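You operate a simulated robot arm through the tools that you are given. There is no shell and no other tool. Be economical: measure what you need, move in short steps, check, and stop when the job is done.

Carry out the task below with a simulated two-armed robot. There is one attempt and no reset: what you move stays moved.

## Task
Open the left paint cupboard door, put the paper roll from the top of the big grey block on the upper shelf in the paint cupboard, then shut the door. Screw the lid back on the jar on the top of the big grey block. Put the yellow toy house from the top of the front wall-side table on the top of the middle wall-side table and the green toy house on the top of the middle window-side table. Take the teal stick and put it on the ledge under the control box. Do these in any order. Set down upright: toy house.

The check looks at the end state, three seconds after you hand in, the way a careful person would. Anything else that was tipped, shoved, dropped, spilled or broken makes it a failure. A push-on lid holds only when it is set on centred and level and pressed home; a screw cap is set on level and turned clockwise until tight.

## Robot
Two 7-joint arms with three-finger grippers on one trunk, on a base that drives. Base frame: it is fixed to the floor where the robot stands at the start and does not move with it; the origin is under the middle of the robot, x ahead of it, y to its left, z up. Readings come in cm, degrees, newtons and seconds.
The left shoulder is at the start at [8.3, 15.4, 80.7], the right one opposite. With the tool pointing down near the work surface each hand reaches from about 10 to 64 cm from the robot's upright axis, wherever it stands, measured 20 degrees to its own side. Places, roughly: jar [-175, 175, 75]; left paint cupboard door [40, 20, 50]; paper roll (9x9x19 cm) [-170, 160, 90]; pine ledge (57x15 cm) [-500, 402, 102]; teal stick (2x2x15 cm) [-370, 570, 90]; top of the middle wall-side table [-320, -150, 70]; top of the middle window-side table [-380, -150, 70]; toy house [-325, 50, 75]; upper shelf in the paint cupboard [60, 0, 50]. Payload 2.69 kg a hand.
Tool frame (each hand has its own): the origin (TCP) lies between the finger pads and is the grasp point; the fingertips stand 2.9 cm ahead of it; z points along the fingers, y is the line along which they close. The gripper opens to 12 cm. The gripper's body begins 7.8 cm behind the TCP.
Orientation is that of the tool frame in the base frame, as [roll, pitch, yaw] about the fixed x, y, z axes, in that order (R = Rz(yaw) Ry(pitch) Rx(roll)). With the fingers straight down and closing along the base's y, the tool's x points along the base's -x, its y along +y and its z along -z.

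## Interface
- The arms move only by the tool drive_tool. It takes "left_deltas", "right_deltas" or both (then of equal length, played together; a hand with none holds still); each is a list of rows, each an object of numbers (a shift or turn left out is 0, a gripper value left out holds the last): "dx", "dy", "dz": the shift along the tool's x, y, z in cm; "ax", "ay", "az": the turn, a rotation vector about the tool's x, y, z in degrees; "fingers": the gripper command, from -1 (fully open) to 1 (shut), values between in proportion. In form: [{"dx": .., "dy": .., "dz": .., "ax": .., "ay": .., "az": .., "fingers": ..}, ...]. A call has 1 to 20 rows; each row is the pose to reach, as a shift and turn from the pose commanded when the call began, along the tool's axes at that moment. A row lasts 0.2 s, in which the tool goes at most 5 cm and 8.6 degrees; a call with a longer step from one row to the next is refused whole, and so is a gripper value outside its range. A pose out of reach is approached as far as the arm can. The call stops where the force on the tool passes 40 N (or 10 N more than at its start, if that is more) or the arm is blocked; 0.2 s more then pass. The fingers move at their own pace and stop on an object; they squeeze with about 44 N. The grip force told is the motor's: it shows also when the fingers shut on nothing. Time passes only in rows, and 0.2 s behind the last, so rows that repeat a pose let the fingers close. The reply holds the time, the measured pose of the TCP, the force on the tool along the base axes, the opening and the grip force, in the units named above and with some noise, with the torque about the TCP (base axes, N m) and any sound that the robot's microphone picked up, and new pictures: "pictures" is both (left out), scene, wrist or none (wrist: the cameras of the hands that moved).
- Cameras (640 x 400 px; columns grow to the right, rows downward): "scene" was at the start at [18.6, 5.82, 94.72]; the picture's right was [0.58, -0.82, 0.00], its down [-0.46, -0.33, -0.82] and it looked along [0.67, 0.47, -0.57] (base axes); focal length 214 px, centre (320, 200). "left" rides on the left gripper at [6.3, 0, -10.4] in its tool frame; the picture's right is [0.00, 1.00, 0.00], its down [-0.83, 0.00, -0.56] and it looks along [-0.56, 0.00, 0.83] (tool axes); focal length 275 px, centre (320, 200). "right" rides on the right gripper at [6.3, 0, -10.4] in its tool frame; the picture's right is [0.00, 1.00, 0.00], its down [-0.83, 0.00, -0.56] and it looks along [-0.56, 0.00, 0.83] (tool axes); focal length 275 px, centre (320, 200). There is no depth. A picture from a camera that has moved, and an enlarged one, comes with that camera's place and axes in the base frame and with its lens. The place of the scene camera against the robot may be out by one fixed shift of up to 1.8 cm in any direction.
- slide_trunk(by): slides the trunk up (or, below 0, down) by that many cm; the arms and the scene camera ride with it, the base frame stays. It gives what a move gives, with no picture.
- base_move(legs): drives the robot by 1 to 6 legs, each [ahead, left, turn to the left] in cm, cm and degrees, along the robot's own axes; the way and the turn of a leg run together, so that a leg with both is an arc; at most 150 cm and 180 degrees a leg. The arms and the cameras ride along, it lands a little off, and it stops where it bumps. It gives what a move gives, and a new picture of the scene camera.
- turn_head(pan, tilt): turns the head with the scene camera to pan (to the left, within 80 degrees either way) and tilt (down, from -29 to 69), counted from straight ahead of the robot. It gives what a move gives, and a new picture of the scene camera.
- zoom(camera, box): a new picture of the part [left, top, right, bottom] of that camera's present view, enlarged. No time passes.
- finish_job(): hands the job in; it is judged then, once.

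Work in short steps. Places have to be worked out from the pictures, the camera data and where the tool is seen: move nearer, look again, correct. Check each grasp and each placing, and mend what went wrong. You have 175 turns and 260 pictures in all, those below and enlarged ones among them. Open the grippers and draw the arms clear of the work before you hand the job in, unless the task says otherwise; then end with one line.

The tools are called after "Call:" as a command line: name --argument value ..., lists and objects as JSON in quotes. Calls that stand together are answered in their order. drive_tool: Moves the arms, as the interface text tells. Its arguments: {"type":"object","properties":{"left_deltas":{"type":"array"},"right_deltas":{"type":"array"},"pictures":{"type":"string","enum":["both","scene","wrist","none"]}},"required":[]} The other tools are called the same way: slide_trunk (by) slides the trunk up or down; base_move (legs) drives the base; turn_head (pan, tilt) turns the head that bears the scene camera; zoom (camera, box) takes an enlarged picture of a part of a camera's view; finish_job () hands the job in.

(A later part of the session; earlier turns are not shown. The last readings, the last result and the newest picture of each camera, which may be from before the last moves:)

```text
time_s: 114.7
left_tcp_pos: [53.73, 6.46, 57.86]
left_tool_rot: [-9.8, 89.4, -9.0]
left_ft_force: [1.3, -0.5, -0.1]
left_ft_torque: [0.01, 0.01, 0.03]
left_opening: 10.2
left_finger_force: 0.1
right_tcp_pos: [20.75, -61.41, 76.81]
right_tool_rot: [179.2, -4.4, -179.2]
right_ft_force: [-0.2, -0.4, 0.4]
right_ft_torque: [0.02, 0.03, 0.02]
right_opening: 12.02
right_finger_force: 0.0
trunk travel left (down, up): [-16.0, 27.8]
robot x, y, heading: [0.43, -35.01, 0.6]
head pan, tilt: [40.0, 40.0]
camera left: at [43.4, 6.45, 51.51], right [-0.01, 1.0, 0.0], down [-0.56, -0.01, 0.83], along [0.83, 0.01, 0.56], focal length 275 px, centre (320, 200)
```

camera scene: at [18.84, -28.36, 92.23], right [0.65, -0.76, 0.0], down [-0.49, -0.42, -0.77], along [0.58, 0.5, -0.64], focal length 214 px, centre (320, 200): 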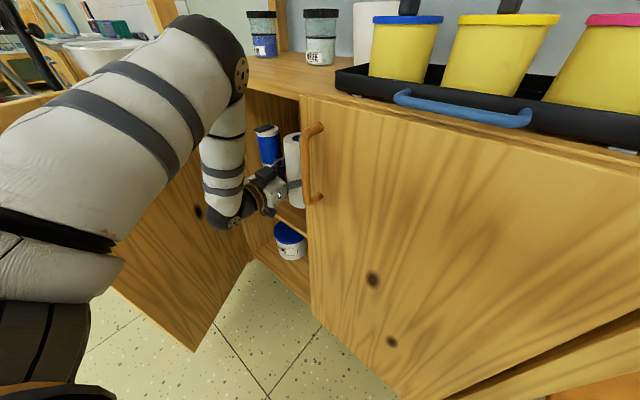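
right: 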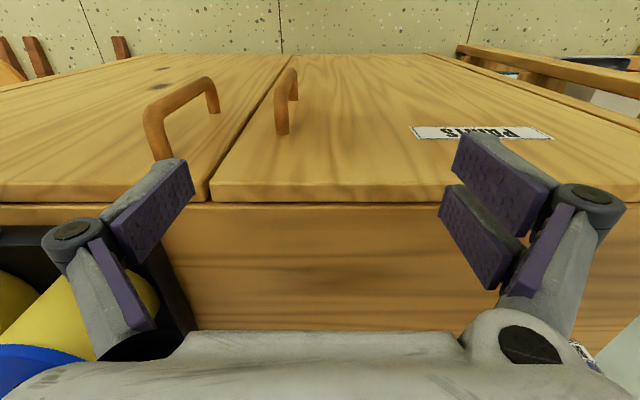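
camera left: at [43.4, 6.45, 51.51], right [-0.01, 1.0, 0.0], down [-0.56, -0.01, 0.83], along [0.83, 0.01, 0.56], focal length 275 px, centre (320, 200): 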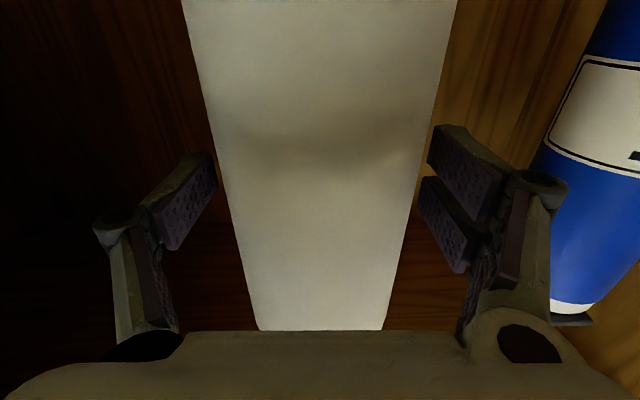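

Released and the roll stands. I drive straight back out of the cupboard and check.

Call:
base_move --legs '[[-16, 0, 0], [-20, -2, 0]]'

Call:
turn_head --pan 30 --tilt 30

```text
time_s: 117.3
left_tcp_pos: [18.05, 4.23, 57.87]
left_tool_rot: [-9.3, 89.4, -8.4]
left_ft_force: [0.0, -0.2, 0.0]
left_ft_torque: [0.0, -0.01, -0.03]
left_opening: 10.18
left_finger_force: 0.1
right_tcp_pos: [-15.03, -63.66, 76.83]
right_tool_rot: [179.3, -4.6, -179.2]
right_ft_force: [-0.6, 0.2, 0.7]
right_ft_torque: [-0.02, -0.03, -0.04]
right_opening: 12.0
right_finger_force: 0.1
trunk travel left (down, up): [-16.0, 27.8]
robot x, y, heading: [-35.81, -36.77, 0.4]
head pan, tilt: [40.0, 40.0]
camera scene: at [-17.02, -30.62, 92.24], right [0.65, -0.76, 0.0], down [-0.49, -0.42, -0.77], along [0.58, 0.5, -0.64], focal length 214 px, centre (320, 200)
```

scene: 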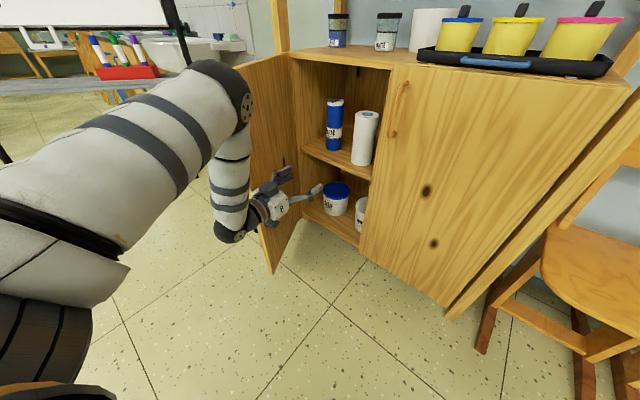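

```text
time_s: 118.0
left_tcp_pos: [17.84, 4.36, 57.99]
left_tool_rot: [-9.3, 89.4, -8.5]
left_ft_force: [0.1, 0.1, 0.5]
left_ft_torque: [0.01, 0.0, 0.02]
left_opening: 10.2
left_finger_force: 0.1
right_tcp_pos: [-15.05, -63.71, 76.87]
right_tool_rot: [179.1, -4.5, -179.2]
right_ft_force: [-0.2, 0.1, -0.6]
right_ft_torque: [-0.04, -0.02, 0.02]
right_opening: 12.0
right_finger_force: 0.0
trunk travel left (down, up): [-16.0, 27.8]
robot x, y, heading: [-35.28, -37.22, 0.8]
head pan, tilt: [30.0, 30.0]
camera scene: at [-15.69, -31.55, 93.76], right [0.51, -0.86, 0.0], down [-0.43, -0.25, -0.87], along [0.75, 0.44, -0.5], focal length 214 px, centre (320, 200)
```

scene: 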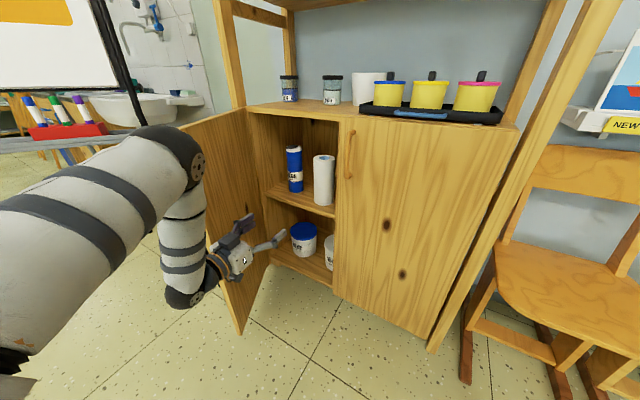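

The roll stands on the shelf beside the bottle. Next I shut the fingers, back out past the door edge, and come round to the door's outer side.

Call:
drive_tool --left_deltas '[{"fingers": 1}, {"fingers": 1}, {"fingers": 1}]' --pictures "none"

Call:
base_move --legs '[[-28, 0, -0.7], [0, 24, 0]]'

```text
time_s: 118.8
left_tcp_pos: [17.95, 4.26, 57.82]
left_tool_rot: [-9.3, 89.5, -8.6]
left_ft_force: [-0.1, -0.4, 0.0]
left_ft_torque: [0.0, -0.03, 0.02]
left_opening: 0.0
left_finger_force: 28.2
right_tcp_pos: [-15.07, -63.57, 76.78]
right_tool_rot: [179.2, -4.5, -179.2]
right_ft_force: [0.0, 0.9, 0.0]
right_ft_torque: [-0.01, -0.02, 0.02]
right_opening: 12.01
right_finger_force: 0.0
trunk travel left (down, up): [-16.0, 27.8]
robot x, y, heading: [-35.43, -36.78, 0.5]
head pan, tilt: [30.0, 30.0]
```

```text
time_s: 122.9
left_tcp_pos: [-9.84, 27.92, 57.92]
left_tool_rot: [-9.5, 89.4, -9.5]
left_ft_force: [0.4, 0.0, -0.9]
left_ft_torque: [0.0, 0.0, -0.02]
left_opening: 0.0
left_finger_force: 28.3
right_tcp_pos: [-43.83, -39.59, 76.74]
right_tool_rot: [179.1, -4.6, 180.0]
right_ft_force: [0.0, 0.4, 0.5]
right_ft_torque: [-0.01, 0.01, -0.01]
right_opening: 12.01
right_finger_force: 0.1
trunk travel left (down, up): [-16.0, 27.8]
robot x, y, heading: [-63.67, -12.8, -0.1]
head pan, tilt: [30.0, 30.0]
camera scene: at [-44.02, -7.45, 93.77], right [0.5, -0.87, 0.0], down [-0.43, -0.25, -0.87], along [0.75, 0.43, -0.5], focal length 214 px, centre (320, 200)
```

scene: 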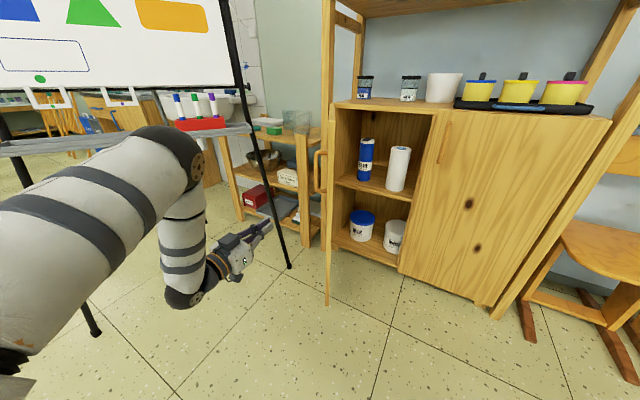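

The door is seen edge-on with its free edge at about (9, 19). I advance beside its outer face, then push along its arc.

Call:
base_move --legs '[[19, -1, 0]]'

Call:
base_move --legs '[[8, -10, 0]]'

```text
time_s: 124.4
left_tcp_pos: [8.34, 26.62, 57.86]
left_tool_rot: [-9.5, 89.4, -9.7]
left_ft_force: [-0.3, 0.1, -0.4]
left_ft_torque: [0.0, -0.02, 0.0]
left_opening: 0.01
left_finger_force: 28.4
right_tcp_pos: [-25.83, -40.75, 76.8]
right_tool_rot: [179.2, -4.5, 179.8]
right_ft_force: [-0.5, 0.4, -0.8]
right_ft_torque: [0.01, 0.02, 0.0]
right_opening: 12.0
right_finger_force: 0.2
trunk travel left (down, up): [-16.0, 27.8]
robot x, y, heading: [-45.55, -13.61, -1.0]
head pan, tilt: [30.0, 30.0]
camera scene: at [-25.96, -8.7, 93.77], right [0.49, -0.87, 0.0], down [-0.44, -0.25, -0.87], along [0.75, 0.43, -0.5], focal length 214 px, centre (320, 200)
```

scene: 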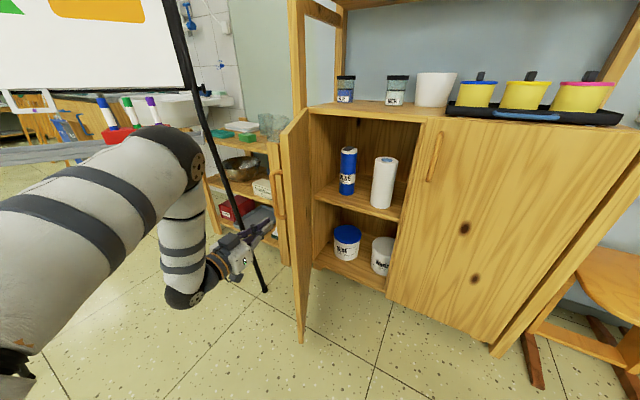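

```text
time_s: 125.8
left_tcp_pos: [16.52, 16.38, 57.89]
left_tool_rot: [-9.2, 89.5, -9.7]
left_ft_force: [-1.0, 0.5, -0.1]
left_ft_torque: [0.01, 0.03, 0.0]
left_opening: 0.0
left_finger_force: 27.9
right_tcp_pos: [-18.2, -50.77, 76.81]
right_tool_rot: [179.1, -4.5, 179.4]
right_ft_force: [-0.3, -0.2, 0.0]
right_ft_torque: [0.02, 0.01, 0.02]
right_opening: 11.99
right_finger_force: 0.0
trunk travel left (down, up): [-16.0, 27.8]
robot x, y, heading: [-37.74, -23.72, -0.9]
head pan, tilt: [30.0, 30.0]
camera scene: at [-18.03, -18.68, 93.77], right [0.49, -0.87, 0.0], down [-0.44, -0.24, -0.87], along [0.76, 0.42, -0.5], focal length 214 px, centre (320, 200)
```

scene: 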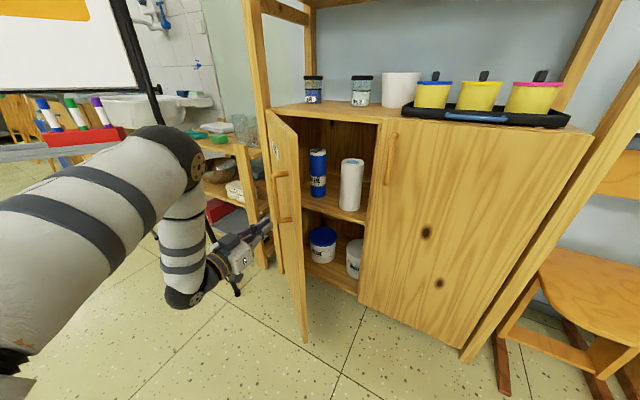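

The door is swinging shut. I continue along the arc.

Call:
base_move --legs '[[7, -5.5, 0.3], [6, -3, 0.3]]'

Call:
base_move --legs '[[6, -1.5, 0.3]]'

```text
time_s: 127.5
left_tcp_pos: [29.0, 8.25, 57.82]
left_tool_rot: [-9.5, 89.4, -9.5]
left_ft_force: [-0.1, 0.7, -0.3]
left_ft_torque: [-0.03, 0.01, -0.02]
left_opening: 0.0
left_finger_force: 29.0
right_tcp_pos: [-4.92, -59.26, 76.77]
right_tool_rot: [179.1, -4.5, 180.0]
right_ft_force: [0.0, 0.4, -0.4]
right_ft_torque: [-0.02, 0.0, 0.03]
right_opening: 12.04
right_finger_force: 0.1
trunk travel left (down, up): [-16.0, 27.8]
robot x, y, heading: [-24.8, -32.15, -0.2]
head pan, tilt: [30.0, 30.0]
camera scene: at [-5.12, -27.17, 93.77], right [0.5, -0.87, 0.0], down [-0.43, -0.25, -0.87], along [0.75, 0.43, -0.5], focal length 214 px, centre (320, 200)
```

scene: 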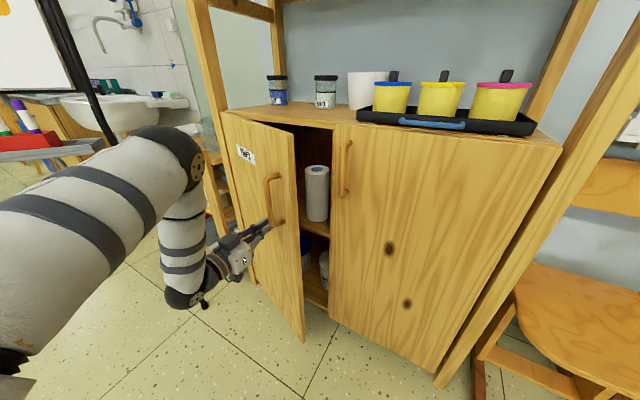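

```text
time_s: 128.5
left_tcp_pos: [34.89, 6.96, 57.89]
left_tool_rot: [-9.6, 89.4, -9.4]
left_ft_force: [-0.3, 1.0, -0.5]
left_ft_torque: [0.01, 0.01, -0.03]
left_opening: 0.0
left_finger_force: 28.9
right_tcp_pos: [1.19, -60.66, 76.85]
right_tool_rot: [179.0, -4.5, -179.7]
right_ft_force: [0.1, 0.0, 0.5]
right_ft_torque: [-0.02, 0.0, -0.03]
right_opening: 12.0
right_finger_force: 0.1
trunk travel left (down, up): [-16.0, 27.8]
robot x, y, heading: [-18.91, -33.86, -0.0]
head pan, tilt: [30.0, 30.0]
camera scene: at [0.82, -28.6, 93.77], right [0.5, -0.87, 0.0], down [-0.43, -0.25, -0.87], along [0.75, 0.43, -0.5], focal length 214 px, centre (320, 200)
```

scene: 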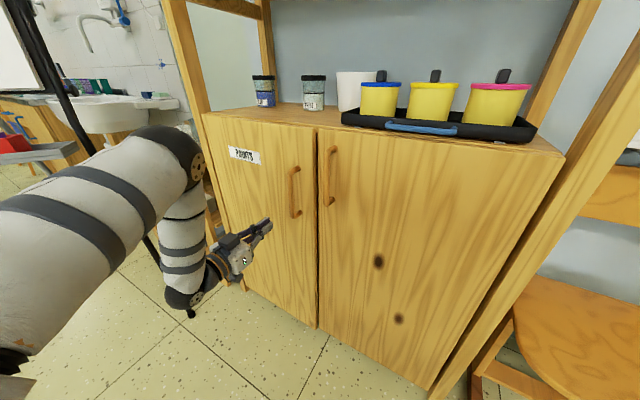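

The door appears to have swung shut. I nudge forward gently to press it home.

Call:
base_move --legs '[[4, 0, 0]]'

Call:
drive_tool --left_deltas '[{"dz": 0.7}, {"dz": 1.4}, {"dz": 2.1}, {"dz": 2.8}]' --pictures "wrist"

```text
time_s: 129.4
left_tcp_pos: [38.6, 6.94, 57.88]
left_tool_rot: [-9.8, 89.4, -9.4]
left_ft_force: [-0.1, 0.5, 0.9]
left_ft_torque: [-0.01, 0.01, 0.01]
left_opening: 0.0
left_finger_force: 28.6
right_tcp_pos: [5.0, -60.75, 76.79]
right_tool_rot: [179.2, -4.5, -179.7]
right_ft_force: [1.0, 0.9, -0.3]
right_ft_torque: [0.01, -0.01, 0.0]
right_opening: 11.99
right_finger_force: 0.0
trunk travel left (down, up): [-16.0, 27.8]
robot x, y, heading: [-15.03, -33.5, 0.2]
head pan, tilt: [30.0, 30.0]
camera scene: at [4.73, -28.6, 93.76], right [0.5, -0.87, 0.0], down [-0.43, -0.25, -0.87], along [0.75, 0.43, -0.5], focal length 214 px, centre (320, 200)
```

scene: 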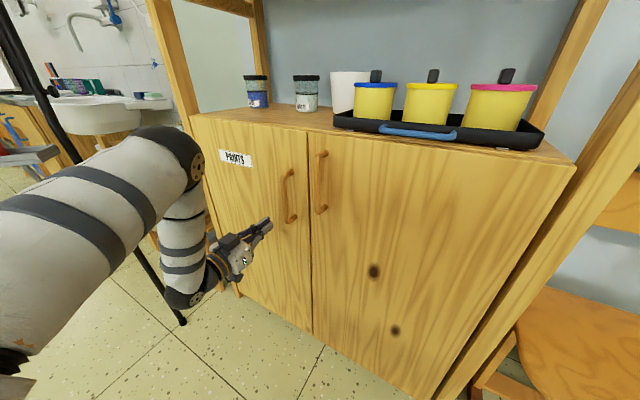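

```text
time_s: 130.4
left_tcp_pos: [41.33, 7.09, 57.83]
left_tool_rot: [-15.1, 89.4, -14.8]
left_ft_force: [-6.0, -2.0, 0.7]
left_ft_torque: [-0.07, 0.1, -0.02]
left_opening: 0.61
left_finger_force: 28.2
right_tcp_pos: [5.02, -60.78, 76.86]
right_tool_rot: [179.0, -4.4, -179.7]
right_ft_force: [-1.4, -0.3, 0.3]
right_ft_torque: [0.03, -0.04, 0.03]
right_opening: 11.99
right_finger_force: 0.0
trunk travel left (down, up): [-16.0, 27.8]
robot x, y, heading: [-15.07, -33.68, 0.1]
head pan, tilt: [30.0, 30.0]
camera left: at [30.92, 7.0, 51.48], right [-0.01, 1.0, 0.0], down [-0.56, -0.01, 0.83], along [0.83, 0.0, 0.56], focal length 275 px, centre (320, 200)
```

left: 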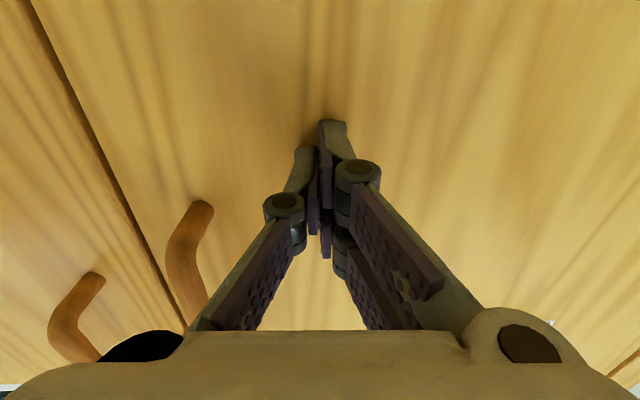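

Contact with the shut door at x≈44. One more small press, then retreat and check from a distance.

Call:
drive_tool --left_deltas '[{"dz": 0.6}, {"dz": 1.2}, {"dz": -1}, {"dz": -4}]' --pictures "none"

Call:
base_move --legs '[[-45, -5, 0]]'

Call:
turn_head --pan 20 --tilt 20

```text
time_s: 130.8
left_tcp_pos: [41.35, 7.09, 57.82]
left_tool_rot: [-30.1, 89.5, -29.7]
left_ft_force: [-18.1, -4.0, 8.6]
left_ft_torque: [-0.08, 0.08, -0.06]
left_opening: 0.59
left_finger_force: 28.4
right_tcp_pos: [4.89, -60.74, 76.93]
right_tool_rot: [179.1, -4.3, -179.8]
right_ft_force: [0.2, 0.2, 0.1]
right_ft_torque: [0.02, 0.04, -0.01]
right_opening: 12.01
right_finger_force: 0.0
trunk travel left (down, up): [-16.0, 27.8]
robot x, y, heading: [-15.07, -34.05, -0.1]
head pan, tilt: [30.0, 30.0]
stopped in row 1 (left hand): the force on the tool passed its limit at 51 N (the readings are from after the stop); the commanded pose is now the measured one
```

```text
time_s: 133.5
left_tcp_pos: [-2.88, 1.32, 57.52]
left_tool_rot: [-40.1, 89.7, -40.6]
left_ft_force: [0.3, 0.3, 0.8]
left_ft_torque: [0.03, 0.01, 0.0]
left_opening: 0.0
left_finger_force: 28.5
right_tcp_pos: [-40.42, -65.76, 76.83]
right_tool_rot: [179.1, -4.4, 179.3]
right_ft_force: [-0.3, 0.1, 0.3]
right_ft_torque: [0.0, 0.01, 0.01]
right_opening: 12.0
right_finger_force: 0.0
trunk travel left (down, up): [-16.0, 27.8]
robot x, y, heading: [-60.36, -38.54, -1.0]
head pan, tilt: [30.0, 30.0]
camera scene: at [-40.31, -33.65, 93.77], right [0.49, -0.87, 0.0], down [-0.44, -0.24, -0.87], along [0.76, 0.42, -0.5], focal length 214 px, centre (320, 200)
```

scene: 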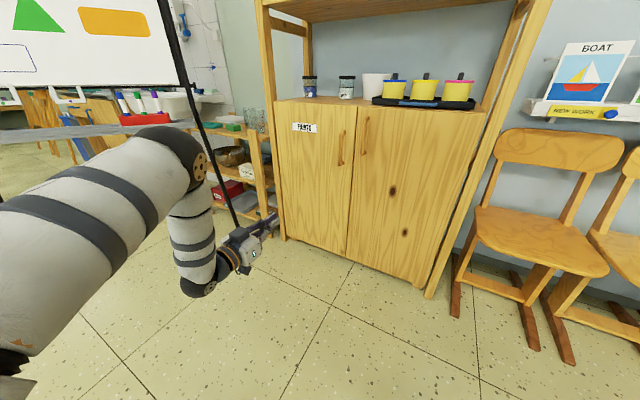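

```text
time_s: 134.2
left_tcp_pos: [-2.8, 1.45, 57.56]
left_tool_rot: [-40.9, 89.7, -41.4]
left_ft_force: [-0.5, -0.5, -0.2]
left_ft_torque: [-0.01, 0.0, 0.02]
left_opening: 0.01
left_finger_force: 28.2
right_tcp_pos: [-40.35, -65.66, 76.86]
right_tool_rot: [179.1, -4.4, 179.4]
right_ft_force: [-0.3, -0.6, -0.1]
right_ft_torque: [-0.03, -0.03, 0.01]
right_opening: 12.02
right_finger_force: 0.1
trunk travel left (down, up): [-16.0, 27.8]
robot x, y, heading: [-60.43, -38.67, -0.9]
head pan, tilt: [20.0, 20.0]
camera scene: at [-39.4, -35.0, 95.37], right [0.33, -0.94, 0.0], down [-0.32, -0.11, -0.94], along [0.89, 0.31, -0.34], focal length 214 px, centre (320, 200)
```

scene: 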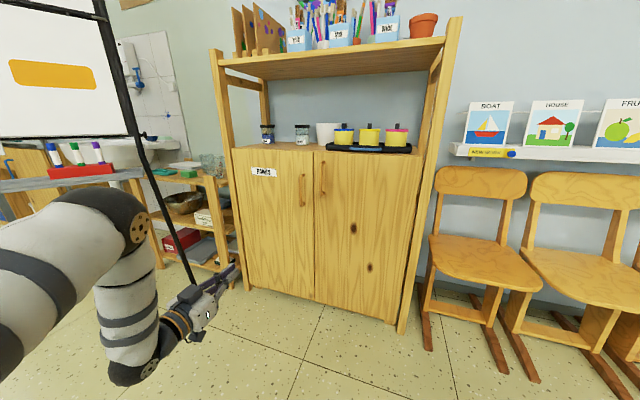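

The door is shut and the roll is inside. Now I drive around the right side of the grey block to its back, which is closest to the jar and lid, and face it.

Call:
base_move --legs '[[0, 0, 91], [140, 15, 0], [140, 10, 0], [35, 0, 0], [0, 0, 90], [0, 0, 90]]'

Call:
slide_trunk --by 24

Call:
turn_head --pan -40 --tilt 30

```text
time_s: 143.1
left_tcp_pos: [-109.24, 126.38, 57.54]
left_tool_rot: [-44.6, 89.6, 44.7]
left_ft_force: [-0.2, 0.5, 0.5]
left_ft_torque: [0.01, -0.01, 0.01]
left_opening: 0.0
left_finger_force: 28.2
right_tcp_pos: [-42.16, 87.92, 76.83]
right_tool_rot: [179.2, -5.7, -91.3]
right_ft_force: [-1.1, -0.4, 1.2]
right_ft_torque: [0.01, 0.04, 0.02]
right_opening: 12.01
right_finger_force: 0.1
trunk travel left (down, up): [-16.0, 27.8]
robot x, y, heading: [-69.63, 68.85, 88.5]
head pan, tilt: [20.0, 20.0]
stopped in leg 2: the force on the tool passed its limit at 101 N (the readings are from after the stop); the commanded pose is now the measured one
camera scene: at [-73.5, 91.62, 95.38], right [0.95, 0.32, 0.0], down [0.11, -0.32, -0.94], along [-0.3, 0.89, -0.34], focal length 214 px, centre (320, 200)
```

scene: 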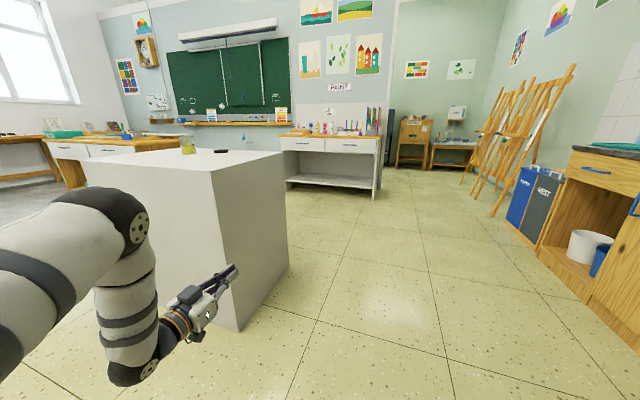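

```text
time_s: 145.6
left_tcp_pos: [-109.24, 126.36, 81.55]
left_tool_rot: [-54.9, 89.7, 34.2]
left_ft_force: [-0.6, 0.1, 0.3]
left_ft_torque: [-0.01, -0.02, 0.01]
left_opening: 0.02
left_finger_force: 28.4
right_tcp_pos: [-42.14, 88.16, 100.92]
right_tool_rot: [179.2, -5.8, -91.3]
right_ft_force: [-0.4, 0.2, 0.0]
right_ft_torque: [-0.01, 0.03, 0.01]
right_opening: 11.98
right_finger_force: 0.2
trunk travel left (down, up): [-40.0, 3.8]
robot x, y, heading: [-69.41, 69.12, 88.8]
head pan, tilt: [20.0, 20.0]
```

```text
time_s: 146.9
left_tcp_pos: [-109.32, 126.33, 81.66]
left_tool_rot: [-45.1, 89.7, 44.1]
left_ft_force: [-0.2, 0.5, 0.6]
left_ft_torque: [0.0, -0.02, -0.02]
left_opening: 0.01
left_finger_force: 28.8
right_tcp_pos: [-42.24, 87.95, 100.76]
right_tool_rot: [179.3, -5.7, -91.3]
right_ft_force: [-0.1, 0.6, 0.9]
right_ft_torque: [0.01, -0.02, -0.01]
right_opening: 12.02
right_finger_force: 0.0
trunk travel left (down, up): [-40.0, 3.8]
robot x, y, heading: [-69.28, 68.92, 88.7]
head pan, tilt: [-40.0, 30.0]
camera scene: at [-64.73, 80.99, 119.5], right [0.75, -0.66, 0.0], down [-0.33, -0.38, -0.87], along [0.57, 0.65, -0.5], focal length 214 px, centre (320, 200)
```

scene: 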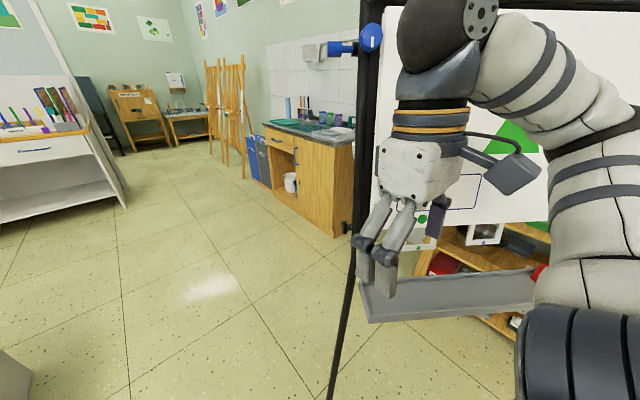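

The right hand seems to have touched the easel frame. I move away sideways from it (to the left) and check that the easel stands as before.

Call:
base_move --legs '[[-8, 12, 0]]'

Call:
turn_head --pan -60 --tilt 25

```text
time_s: 148.5
left_tcp_pos: [-121.11, 118.7, 81.69]
left_tool_rot: [-45.3, 89.6, 43.6]
left_ft_force: [0.0, 0.6, 0.2]
left_ft_torque: [0.01, 0.02, 0.0]
left_opening: 0.02
left_finger_force: 28.7
right_tcp_pos: [-54.26, 80.22, 100.87]
right_tool_rot: [179.4, -5.8, -91.5]
right_ft_force: [-0.4, -0.9, 0.0]
right_ft_torque: [0.0, 0.0, -0.03]
right_opening: 12.0
right_finger_force: 0.2
trunk travel left (down, up): [-40.0, 3.8]
robot x, y, heading: [-81.51, 61.37, 88.7]
head pan, tilt: [-40.0, 30.0]
camera scene: at [-76.78, 73.25, 119.51], right [0.75, -0.66, 0.0], down [-0.33, -0.38, -0.87], along [0.57, 0.65, -0.5], focal length 214 px, centre (320, 200)
```

scene: 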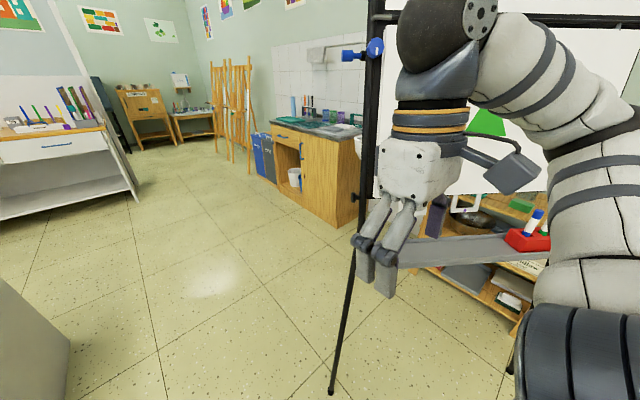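

```text
time_s: 149.3
left_tcp_pos: [-121.22, 118.71, 81.8]
left_tool_rot: [-44.0, 89.7, 44.9]
left_ft_force: [-0.2, 0.8, 0.3]
left_ft_torque: [0.01, 0.0, -0.02]
left_opening: 0.0
left_finger_force: 28.6
right_tcp_pos: [-54.26, 80.25, 100.74]
right_tool_rot: [179.2, -5.8, -91.3]
right_ft_force: [-0.1, -0.3, 0.3]
right_ft_torque: [0.0, -0.04, 0.03]
right_opening: 11.99
right_finger_force: 0.0
trunk travel left (down, up): [-40.0, 3.8]
robot x, y, heading: [-81.67, 61.23, 88.7]
head pan, tilt: [-60.0, 25.0]
camera scene: at [-74.62, 70.91, 120.3], right [0.48, -0.88, 0.0], down [-0.37, -0.2, -0.91], along [0.79, 0.44, -0.42], focal length 214 px, centre (320, 200)
```

scene: 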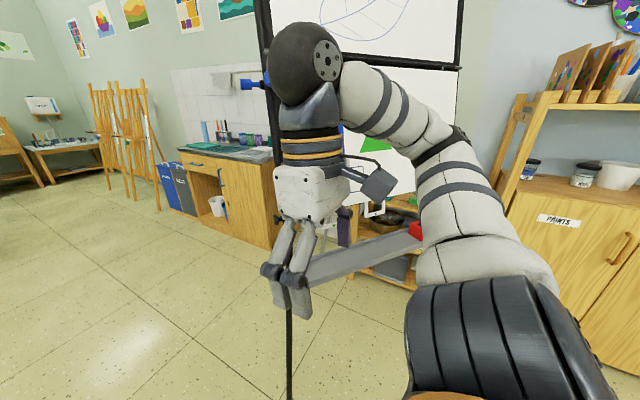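

The easel's leg lines match the first picture, so it did not shift. I turn the left hand down and raise it, so it can pass above the block's corner.

Call:
drive_tool --left_deltas '[{"dx": -2, "ay": 8, "fingers": -1}, {"dx": -4, "ay": 16}, {"dx": -6, "ay": 24}, {"dx": -8, "ay": 32}, {"dx": -10, "ay": 40}, {"dx": -12, "ay": 48}, {"dx": -14, "ay": 56}, {"dx": -15, "ay": 64}, {"dx": -16, "ay": 72}, {"dx": -16, "ay": 80}, {"dx": -16, "ay": 88}, {"dx": -16, "ay": 90}]' --pictures "none"

Call:
base_move --legs '[[0, 12, 0], [140, 0, 0.3], [70, 0, 0.5]]'

```text
time_s: 151.9
left_tcp_pos: [-119.71, 116.38, 96.91]
left_tool_rot: [-179.8, 0.2, -90.9]
left_ft_force: [-0.1, -0.2, -0.9]
left_ft_torque: [-0.01, 0.02, -0.05]
left_opening: 11.97
left_finger_force: 0.1
left hand out of reach, approached as far as the arm can: row 11, 12
right_tcp_pos: [-54.15, 80.18, 100.75]
right_tool_rot: [179.3, -5.8, -91.3]
right_ft_force: [-0.6, -0.6, -0.1]
right_ft_torque: [-0.01, 0.02, 0.01]
right_opening: 11.99
right_finger_force: 0.0
trunk travel left (down, up): [-40.0, 3.8]
robot x, y, heading: [-81.63, 61.07, 88.7]
head pan, tilt: [-60.0, 25.0]
```

```text
time_s: 163.6
left_tcp_pos: [-127.48, 327.57, 96.66]
left_tool_rot: [-179.8, 0.2, -90.6]
left_ft_force: [-0.1, 0.9, -0.6]
left_ft_torque: [-0.01, 0.01, -0.03]
left_opening: 12.0
left_finger_force: 0.1
right_tcp_pos: [-61.71, 291.86, 100.72]
right_tool_rot: [179.2, -5.7, -91.0]
right_ft_force: [-0.2, -0.3, -0.3]
right_ft_torque: [-0.01, 0.0, 0.03]
right_opening: 12.01
right_finger_force: 0.0
trunk travel left (down, up): [-40.0, 3.8]
robot x, y, heading: [-89.24, 272.87, 89.4]
head pan, tilt: [-60.0, 25.0]
camera scene: at [-82.17, 282.38, 120.29], right [0.49, -0.87, 0.0], down [-0.37, -0.21, -0.91], along [0.79, 0.44, -0.42], focal length 214 px, centre (320, 200)
```

scene: 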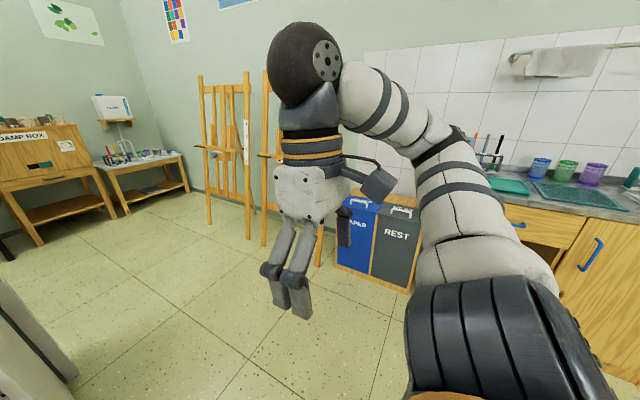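

Clear of the easel. I turn around to face the block's back and shift sideways to x≈-195.

Call:
base_move --legs '[[0, 0, 90], [0, 0, 90.6], [0, -105, 0]]'

Call:
turn_head --pan 15 --tilt 40

```text
time_s: 179.4
left_tcp_pos: [-157.8, 223.48, 96.88]
left_tool_rot: [-179.7, 0.2, 86.0]
left_ft_force: [-0.3, -0.1, 0.7]
left_ft_torque: [0.03, -0.01, 0.04]
left_opening: 12.03
left_finger_force: 0.0
right_tcp_pos: [-221.05, 263.2, 100.78]
right_tool_rot: [179.3, -5.7, 85.5]
right_ft_force: [-0.6, 0.5, -0.4]
right_ft_torque: [-0.03, 0.0, 0.01]
right_opening: 12.03
right_finger_force: 0.1
trunk travel left (down, up): [-40.0, 3.8]
robot x, y, heading: [-192.92, 280.96, -94.5]
head pan, tilt: [-60.0, 25.0]
camera scene: at [-202.85, 272.95, 120.3], right [-0.43, 0.9, 0.0], down [0.38, 0.18, -0.91], along [-0.82, -0.39, -0.42], focal length 214 px, centre (320, 200)
```

scene: 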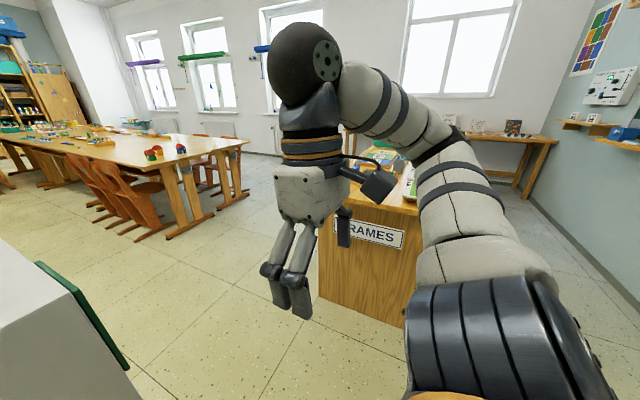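

```text
time_s: 180.8
left_tcp_pos: [-157.9, 223.63, 96.8]
left_tool_rot: [-179.7, 0.2, 86.1]
left_ft_force: [-1.0, 0.1, 0.2]
left_ft_torque: [-0.01, 0.0, -0.01]
left_opening: 12.02
left_finger_force: 0.0
right_tcp_pos: [-221.16, 263.29, 100.76]
right_tool_rot: [179.1, -5.7, 85.5]
right_ft_force: [0.1, 0.2, -0.3]
right_ft_torque: [0.01, 0.02, 0.02]
right_opening: 12.0
right_finger_force: 0.1
trunk travel left (down, up): [-40.0, 3.8]
robot x, y, heading: [-192.69, 280.62, -94.4]
head pan, tilt: [15.0, 40.0]
camera scene: at [-192.97, 268.57, 117.97], right [-0.98, -0.18, 0.0], down [-0.12, 0.63, -0.77], along [0.14, -0.75, -0.64], focal length 214 px, centre (320, 200)
```

scene: 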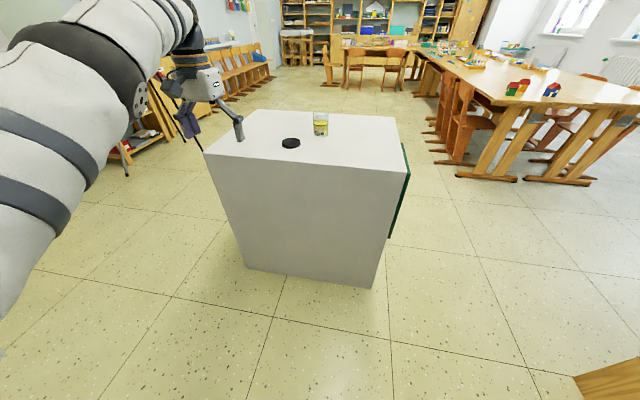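

Fusing views, the jar is at about (-177, 177) and the lid at about (-167, 192). I square up and bring the left hand above the lid, 17 cm over it, and look with the wrist camera.

Call:
base_move --legs '[[0, 0, 4.4], [34, -13, 0]]'

Call:
zoom --camera "left" --box '[0, 0, 640, 400]'

```text
time_s: 183.6
left_tcp_pos: [-167.01, 192.84, 96.67]
left_tool_rot: [-179.8, 0.2, 90.0]
left_ft_force: [0.4, -0.2, 0.8]
left_ft_torque: [0.01, -0.03, 0.04]
left_opening: 12.0
left_finger_force: 0.0
right_tcp_pos: [-233.09, 227.96, 100.93]
right_tool_rot: [179.2, -5.7, 89.5]
right_ft_force: [-0.5, 0.0, -0.3]
right_ft_torque: [0.02, 0.02, -0.01]
right_opening: 12.01
right_finger_force: 0.0
trunk travel left (down, up): [-40.0, 3.8]
robot x, y, heading: [-205.99, 247.52, -90.4]
head pan, tilt: [15.0, 40.0]
camera scene: at [-205.15, 235.36, 117.96], right [-0.97, -0.25, 0.0], down [-0.16, 0.62, -0.77], along [0.19, -0.74, -0.64], focal length 214 px, centre (320, 200)
```

scene: 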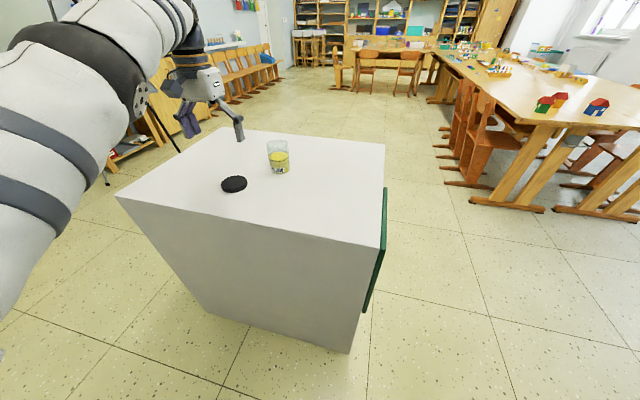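

```text
1.00 times, centred on (320, 200) of left (not enlarged: the box is as wide or as high as the picture)
camera zoom: at [-166.97, 199.21, 107.21], right [1.0, 0.0, 0.0], down [0.0, -0.83, 0.56], along [-0.01, -0.56, -0.83], focal length 275 px, centre (320, 200)
```

zoom: 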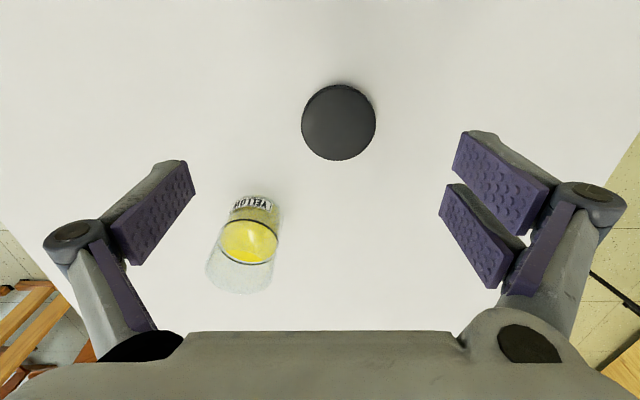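

The lid is seen at (-165.4, 190.1), Ø≈7.6, and the jar at (-176, 176.7) with its rim at z≈86. I centre over the lid and descend partway.

Call:
drive_tool --left_deltas '[{"dx": -1, "dy": 0.6, "dz": 2}, {"dx": -2, "dy": 1.2, "dz": 4}, {"dx": -2.7, "dy": 1.6, "dz": 6}, {"dx": -2.7, "dy": 1.6, "dz": 8.5}, {"dx": -2.7, "dy": 1.6, "dz": 8.5}]' --pictures "wrist"

```text
time_s: 184.8
left_tcp_pos: [-165.83, 191.32, 88.05]
left_tool_rot: [-179.8, 0.3, 89.9]
left_ft_force: [0.3, -0.1, 0.3]
left_ft_torque: [0.0, -0.01, 0.0]
left_opening: 12.0
left_finger_force: 0.0
left hand out of reach, approached as far as the arm can: row 1, 2, 3, 4, 5
right_tcp_pos: [-232.99, 227.95, 100.82]
right_tool_rot: [179.2, -5.7, 89.5]
right_ft_force: [-0.6, 0.8, 0.7]
right_ft_torque: [0.04, 0.0, -0.01]
right_opening: 12.03
right_finger_force: 0.3
trunk travel left (down, up): [-40.0, 3.8]
robot x, y, heading: [-206.39, 247.28, -90.4]
head pan, tilt: [15.0, 40.0]
camera left: at [-165.77, 197.65, 98.5], right [1.0, 0.0, 0.0], down [0.0, -0.83, 0.56], along [-0.01, -0.56, -0.83], focal length 275 px, centre (320, 200)
```

left: 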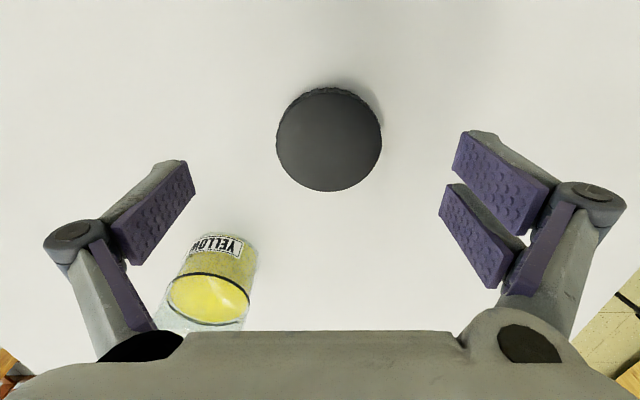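

The arm is near full stretch here. Before choosing a stance, I test how far inward the hand can go while pointing down, raising it first.

Call:
drive_tool --left_deltas '[{"dz": -4}, {"dz": -8, "dx": 2}, {"dz": -9, "dx": 4, "dy": -2}, {"dz": -9, "dx": 5, "dy": -5}, {"dz": -9, "dx": 5, "dy": -8}, {"dz": -9, "dx": 5, "dy": -11}, {"dz": -9, "dx": 5, "dy": -14}, {"dz": -9, "dx": 5, "dy": -14}]' --pictures "none"

```text
time_s: 186.6
left_tcp_pos: [-179.79, 190.86, 98.78]
left_tool_rot: [-179.7, 0.2, 89.9]
left_ft_force: [-0.4, 0.2, -0.1]
left_ft_torque: [-0.03, 0.0, 0.03]
left_opening: 12.01
left_finger_force: 0.0
left hand out of reach, approached as far as the arm can: row 1, 3, 4, 5, 6, 7, 8
right_tcp_pos: [-232.9, 227.98, 100.77]
right_tool_rot: [179.3, -5.6, 89.5]
right_ft_force: [-0.7, -0.5, 0.6]
right_ft_torque: [0.01, 0.01, 0.01]
right_opening: 11.98
right_finger_force: 0.1
trunk travel left (down, up): [-40.0, 3.8]
robot x, y, heading: [-206.18, 247.49, -90.3]
head pan, tilt: [15.0, 40.0]
```

Inward works (lateral 26 cm). I shift the base left 14.4 cm so the hand is above the lid again, then descend with the trunk.

Call:
base_move --legs '[[0.6, 14.4, 0.3]]'

Call:
slide_trunk --by -12

Call:
zoom --camera "left" --box '[0, 0, 640, 400]'

```text
time_s: 188.4
left_tcp_pos: [-165.29, 190.39, 98.7]
left_tool_rot: [-179.7, 0.1, 90.3]
left_ft_force: [-0.5, -0.9, -1.2]
left_ft_torque: [-0.01, 0.05, 0.01]
left_opening: 12.0
left_finger_force: 0.0
right_tcp_pos: [-218.7, 227.28, 100.89]
right_tool_rot: [179.3, -5.7, 89.7]
right_ft_force: [0.1, 0.0, 0.6]
right_ft_torque: [0.01, 0.01, -0.03]
right_opening: 11.97
right_finger_force: 0.1
trunk travel left (down, up): [-40.0, 3.8]
robot x, y, heading: [-191.68, 246.9, -90.2]
head pan, tilt: [15.0, 40.0]
camera scene: at [-190.83, 234.75, 117.96], right [-0.97, -0.26, 0.0], down [-0.17, 0.62, -0.77], along [0.2, -0.74, -0.64], focal length 214 px, centre (320, 200)
```

scene: 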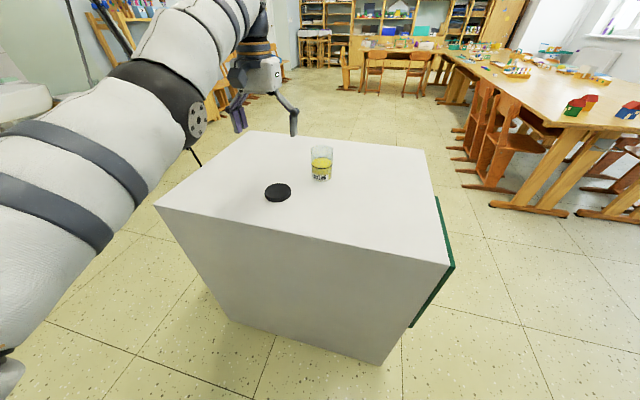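

```text
time_s: 189.4
left_tcp_pos: [-164.84, 189.6, 80.6]
left_tool_rot: [179.3, -9.9, 90.8]
left_ft_force: [10.3, 0.7, 44.9]
left_ft_torque: [-0.65, -1.31, 0.3]
left_opening: 11.17
left_finger_force: 33.1
right_tcp_pos: [-218.77, 227.21, 92.22]
right_tool_rot: [179.2, -6.5, 89.8]
right_ft_force: [0.7, -0.7, 0.0]
right_ft_torque: [0.04, 0.01, -0.04]
right_opening: 11.97
right_finger_force: 0.0
trunk travel left (down, up): [-31.6, 12.2]
robot x, y, heading: [-191.54, 246.68, -90.0]
head pan, tilt: [15.0, 40.0]
stopped: the force on the tool passed its limit at 78 N (the readings are from after the stop); the commanded pose is now the measured one
```

```text
1.00 times, centred on (320, 200) of left (not enlarged: the box is as wide or as high as the picture)
camera zoom: at [-165.02, 194.03, 92.01], right [1.0, 0.01, 0.01], down [0.0, -0.91, 0.4], along [0.01, -0.4, -0.91], focal length 275 px, centre (320, 200)
```

zoom: 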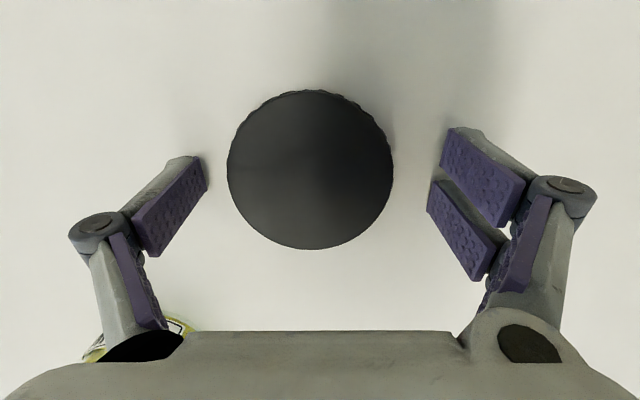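

The trunk move made the arm droop more than expected, and the fingertips now rest on the block straddling the lid (table z≈77.8). I lift slightly and level the hand.

Call:
drive_tool --left_deltas '[{"dz": -0.6, "fingers": -1}, {"dz": -1.2, "ay": -3}, {"dz": -1.5, "ay": -6.5}, {"dz": -1.5, "ay": -9.9}, {"dz": -1.5, "ay": -9.9}]' --pictures "wrist"

```text
time_s: 190.6
left_tcp_pos: [-164.91, 186.11, 82.17]
left_tool_rot: [179.7, -0.8, 90.5]
left_ft_force: [0.3, -0.3, -0.6]
left_ft_torque: [0.0, 0.03, 0.01]
left_opening: 11.99
left_finger_force: 0.1
left hand out of reach, approached as far as the arm can: row 2, 3, 4, 5
right_tcp_pos: [-218.77, 227.04, 92.19]
right_tool_rot: [179.3, -6.5, 89.9]
right_ft_force: [1.3, -0.1, 0.0]
right_ft_torque: [-0.02, -0.02, 0.0]
right_opening: 11.99
right_finger_force: 0.0
trunk travel left (down, up): [-31.6, 12.2]
robot x, y, heading: [-191.72, 246.85, -89.9]
head pan, tilt: [15.0, 40.0]
camera left: at [-164.98, 192.38, 92.71], right [1.0, 0.0, 0.01], down [0.0, -0.84, 0.55], along [0.01, -0.55, -0.84], focal length 275 px, centre (320, 200)
```

left: 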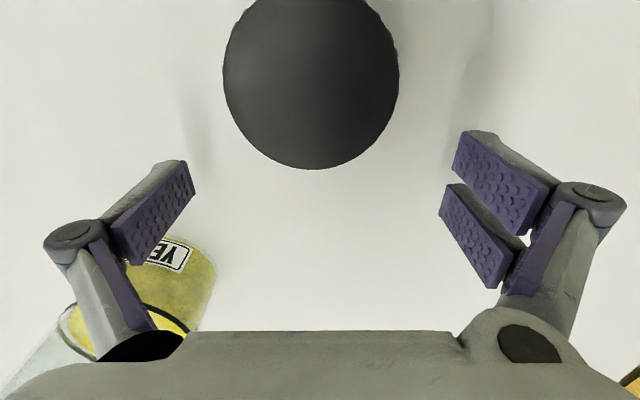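

The hand is level at z 82, and the lid's centre is 4 cm nearer to me, at (-165.3, 190.1). I shift the base back 4 cm to centre it.

Call:
base_move --legs '[[-4, -0.4, 0]]'

Call:
drive_tool --left_deltas '[{"dz": 0.4}, {"dz": 0.9}, {"dz": 0.9}]' --pictures "wrist"

```text
time_s: 191.4
left_tcp_pos: [-165.3, 190.2, 82.33]
left_tool_rot: [179.7, -0.7, 90.5]
left_ft_force: [-0.4, 0.5, -0.7]
left_ft_torque: [-0.03, -0.02, -0.03]
left_opening: 11.99
left_finger_force: 0.1
right_tcp_pos: [-219.06, 231.16, 92.15]
right_tool_rot: [179.2, -6.4, 89.7]
right_ft_force: [-0.7, 0.1, 0.3]
right_ft_torque: [-0.06, -0.03, 0.02]
right_opening: 11.99
right_finger_force: 0.0
trunk travel left (down, up): [-31.6, 12.2]
robot x, y, heading: [-192.18, 250.65, -90.1]
head pan, tilt: [15.0, 40.0]
camera scene: at [-191.25, 234.5, 108.25], right [-0.97, -0.26, 0.0], down [-0.17, 0.62, -0.77], along [0.2, -0.74, -0.64], focal length 214 px, centre (320, 200)
```

scene: 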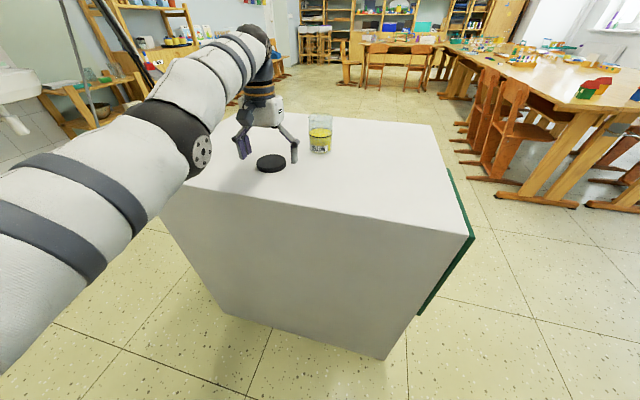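

```text
time_s: 192.2
left_tcp_pos: [-165.21, 190.28, 81.17]
left_tool_rot: [179.8, -0.9, 90.5]
left_ft_force: [-0.3, 0.9, 0.1]
left_ft_torque: [-0.01, 0.02, -0.02]
left_opening: 11.99
left_finger_force: 0.0
right_tcp_pos: [-219.08, 231.08, 92.24]
right_tool_rot: [179.3, -6.5, 89.7]
right_ft_force: [-0.2, -0.7, 0.6]
right_ft_torque: [-0.02, -0.04, 0.03]
right_opening: 12.01
right_finger_force: 0.0
trunk travel left (down, up): [-31.6, 12.2]
robot x, y, heading: [-191.92, 250.5, -90.1]
head pan, tilt: [15.0, 40.0]
camera left: at [-165.36, 196.32, 91.71], right [1.0, 0.0, 0.01], down [0.0, -0.84, 0.54], along [0.01, -0.54, -0.84], focal length 275 px, centre (320, 200)
```

left: 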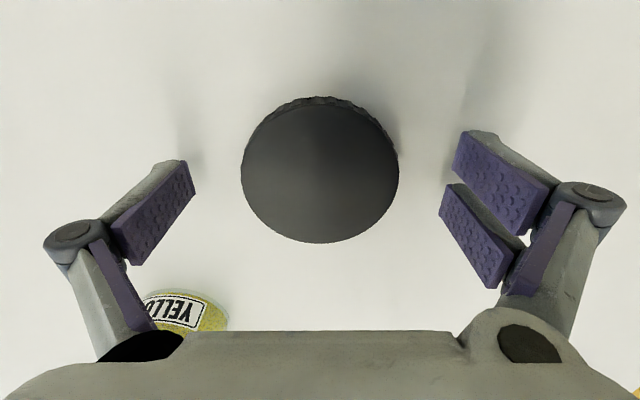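

The lid is centred between the fingers. I grip it.

Call:
drive_tool --left_deltas '[{"fingers": 0}, {"fingers": 0.5}, {"fingers": 1}, {"fingers": 1}, {"fingers": 1, "dz": -1}, {"dz": -3}, {"dz": -6}, {"dz": -8}]' --pictures "wrist"

```text
time_s: 194.1
left_tcp_pos: [-165.7, 191.63, 88.62]
left_tool_rot: [179.7, -0.8, 90.6]
left_ft_force: [0.9, 0.3, 0.1]
left_ft_torque: [0.02, 0.0, -0.01]
left_opening: 7.27
left_finger_force: 43.8
left hand out of reach, approached as far as the arm can: row 6, 7, 8
right_tcp_pos: [-218.98, 230.99, 92.17]
right_tool_rot: [179.3, -6.5, 89.8]
right_ft_force: [-0.8, 0.0, 0.4]
right_ft_torque: [-0.02, 0.0, 0.01]
right_opening: 12.02
right_finger_force: 0.0
trunk travel left (down, up): [-31.6, 12.2]
robot x, y, heading: [-192.37, 250.66, -90.1]
head pan, tilt: [15.0, 40.0]
camera left: at [-165.71, 197.83, 99.21], right [1.0, 0.01, 0.01], down [0.0, -0.84, 0.54], along [0.01, -0.54, -0.84], focal length 275 px, centre (320, 200)
```

left: 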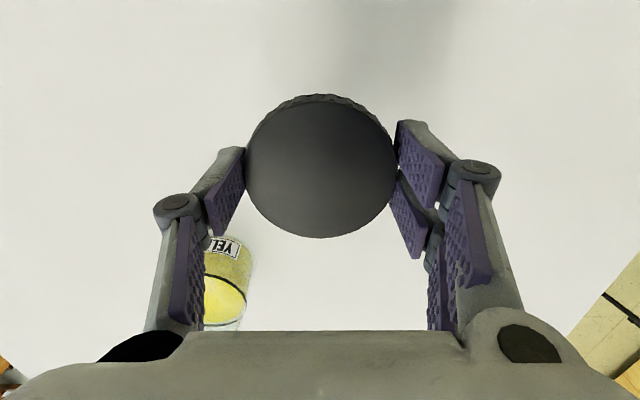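

The lid is held (Ø 7.3). I raise the trunk 4 cm, then test extending the arm toward the jar by 6 cm.

Call:
slide_trunk --by 4

Call:
drive_tool --left_deltas '[{"dx": -2}, {"dx": -4}, {"dx": -6}, {"dx": -8}, {"dx": -8}]' --pictures "none"

```text
time_s: 194.9
left_tcp_pos: [-165.78, 192.32, 96.74]
left_tool_rot: [179.8, 3.4, 90.5]
left_ft_force: [-0.1, 0.2, 0.3]
left_ft_torque: [-0.03, -0.03, 0.0]
left_opening: 7.25
left_finger_force: 44.1
right_tcp_pos: [-219.1, 231.12, 96.25]
right_tool_rot: [179.3, -6.6, 89.8]
right_ft_force: [-0.4, 0.0, 0.3]
right_ft_torque: [0.04, 0.01, -0.02]
right_opening: 12.0
right_finger_force: 0.0
trunk travel left (down, up): [-35.6, 8.2]
robot x, y, heading: [-192.2, 250.54, -90.2]
head pan, tilt: [15.0, 40.0]
```

```text
time_s: 196.1
left_tcp_pos: [-165.85, 191.96, 95.66]
left_tool_rot: [179.7, 3.5, 90.5]
left_ft_force: [0.2, -0.7, 0.0]
left_ft_torque: [0.01, -0.04, -0.04]
left_opening: 7.21
left_finger_force: 44.1
left hand out of reach, approached as far as the arm can: row 1, 2, 3, 4, 5
right_tcp_pos: [-219.07, 231.07, 96.21]
right_tool_rot: [179.2, -6.6, 89.8]
right_ft_force: [-0.4, 0.2, 0.5]
right_ft_torque: [-0.01, 0.03, 0.0]
right_opening: 11.99
right_finger_force: 0.0
trunk travel left (down, up): [-35.6, 8.2]
robot x, y, heading: [-192.12, 250.64, -90.2]
head pan, tilt: [15.0, 40.0]
```

At full stretch the jar is out of reach from the back, but from the front it is only 25 cm from the edge. I carry the lid around the right side to the front, keeping clear of the easel.

Call:
base_move --legs '[[-5, 97, 0], [0, 0, 90], [0, 0, 90.2], [-150, 0, 0], [-13, 0, 0]]'

```text
time_s: 219.7
left_tcp_pos: [-116.9, 148.05, 95.73]
left_tool_rot: [179.8, 3.5, -86.4]
left_ft_force: [0.3, -0.1, 0.3]
left_ft_torque: [0.04, 0.0, 0.01]
left_opening: 7.21
left_finger_force: 44.5
right_tcp_pos: [-61.68, 111.6, 96.1]
right_tool_rot: [179.3, -6.4, -87.1]
right_ft_force: [-0.2, 1.0, 0.7]
right_ft_torque: [-0.01, 0.04, -0.01]
right_opening: 11.98
right_finger_force: 0.0
trunk travel left (down, up): [-35.6, 8.2]
robot x, y, heading: [-87.66, 90.54, 92.8]
head pan, tilt: [15.0, 40.0]
camera scene: at [-91.78, 106.75, 112.69], right [0.95, 0.31, 0.0], down [0.2, -0.61, -0.77], along [-0.24, 0.73, -0.64], focal length 214 px, centre (320, 200)
```

scene: 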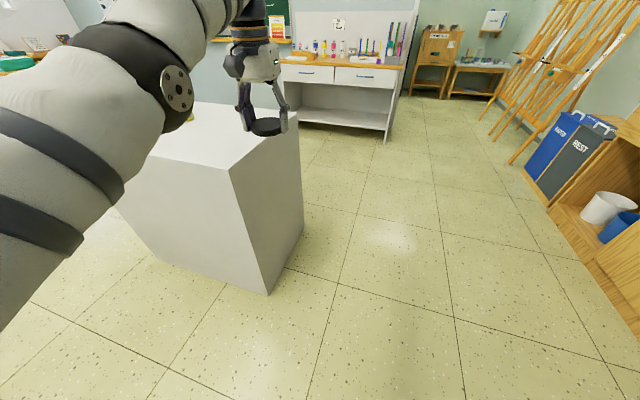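

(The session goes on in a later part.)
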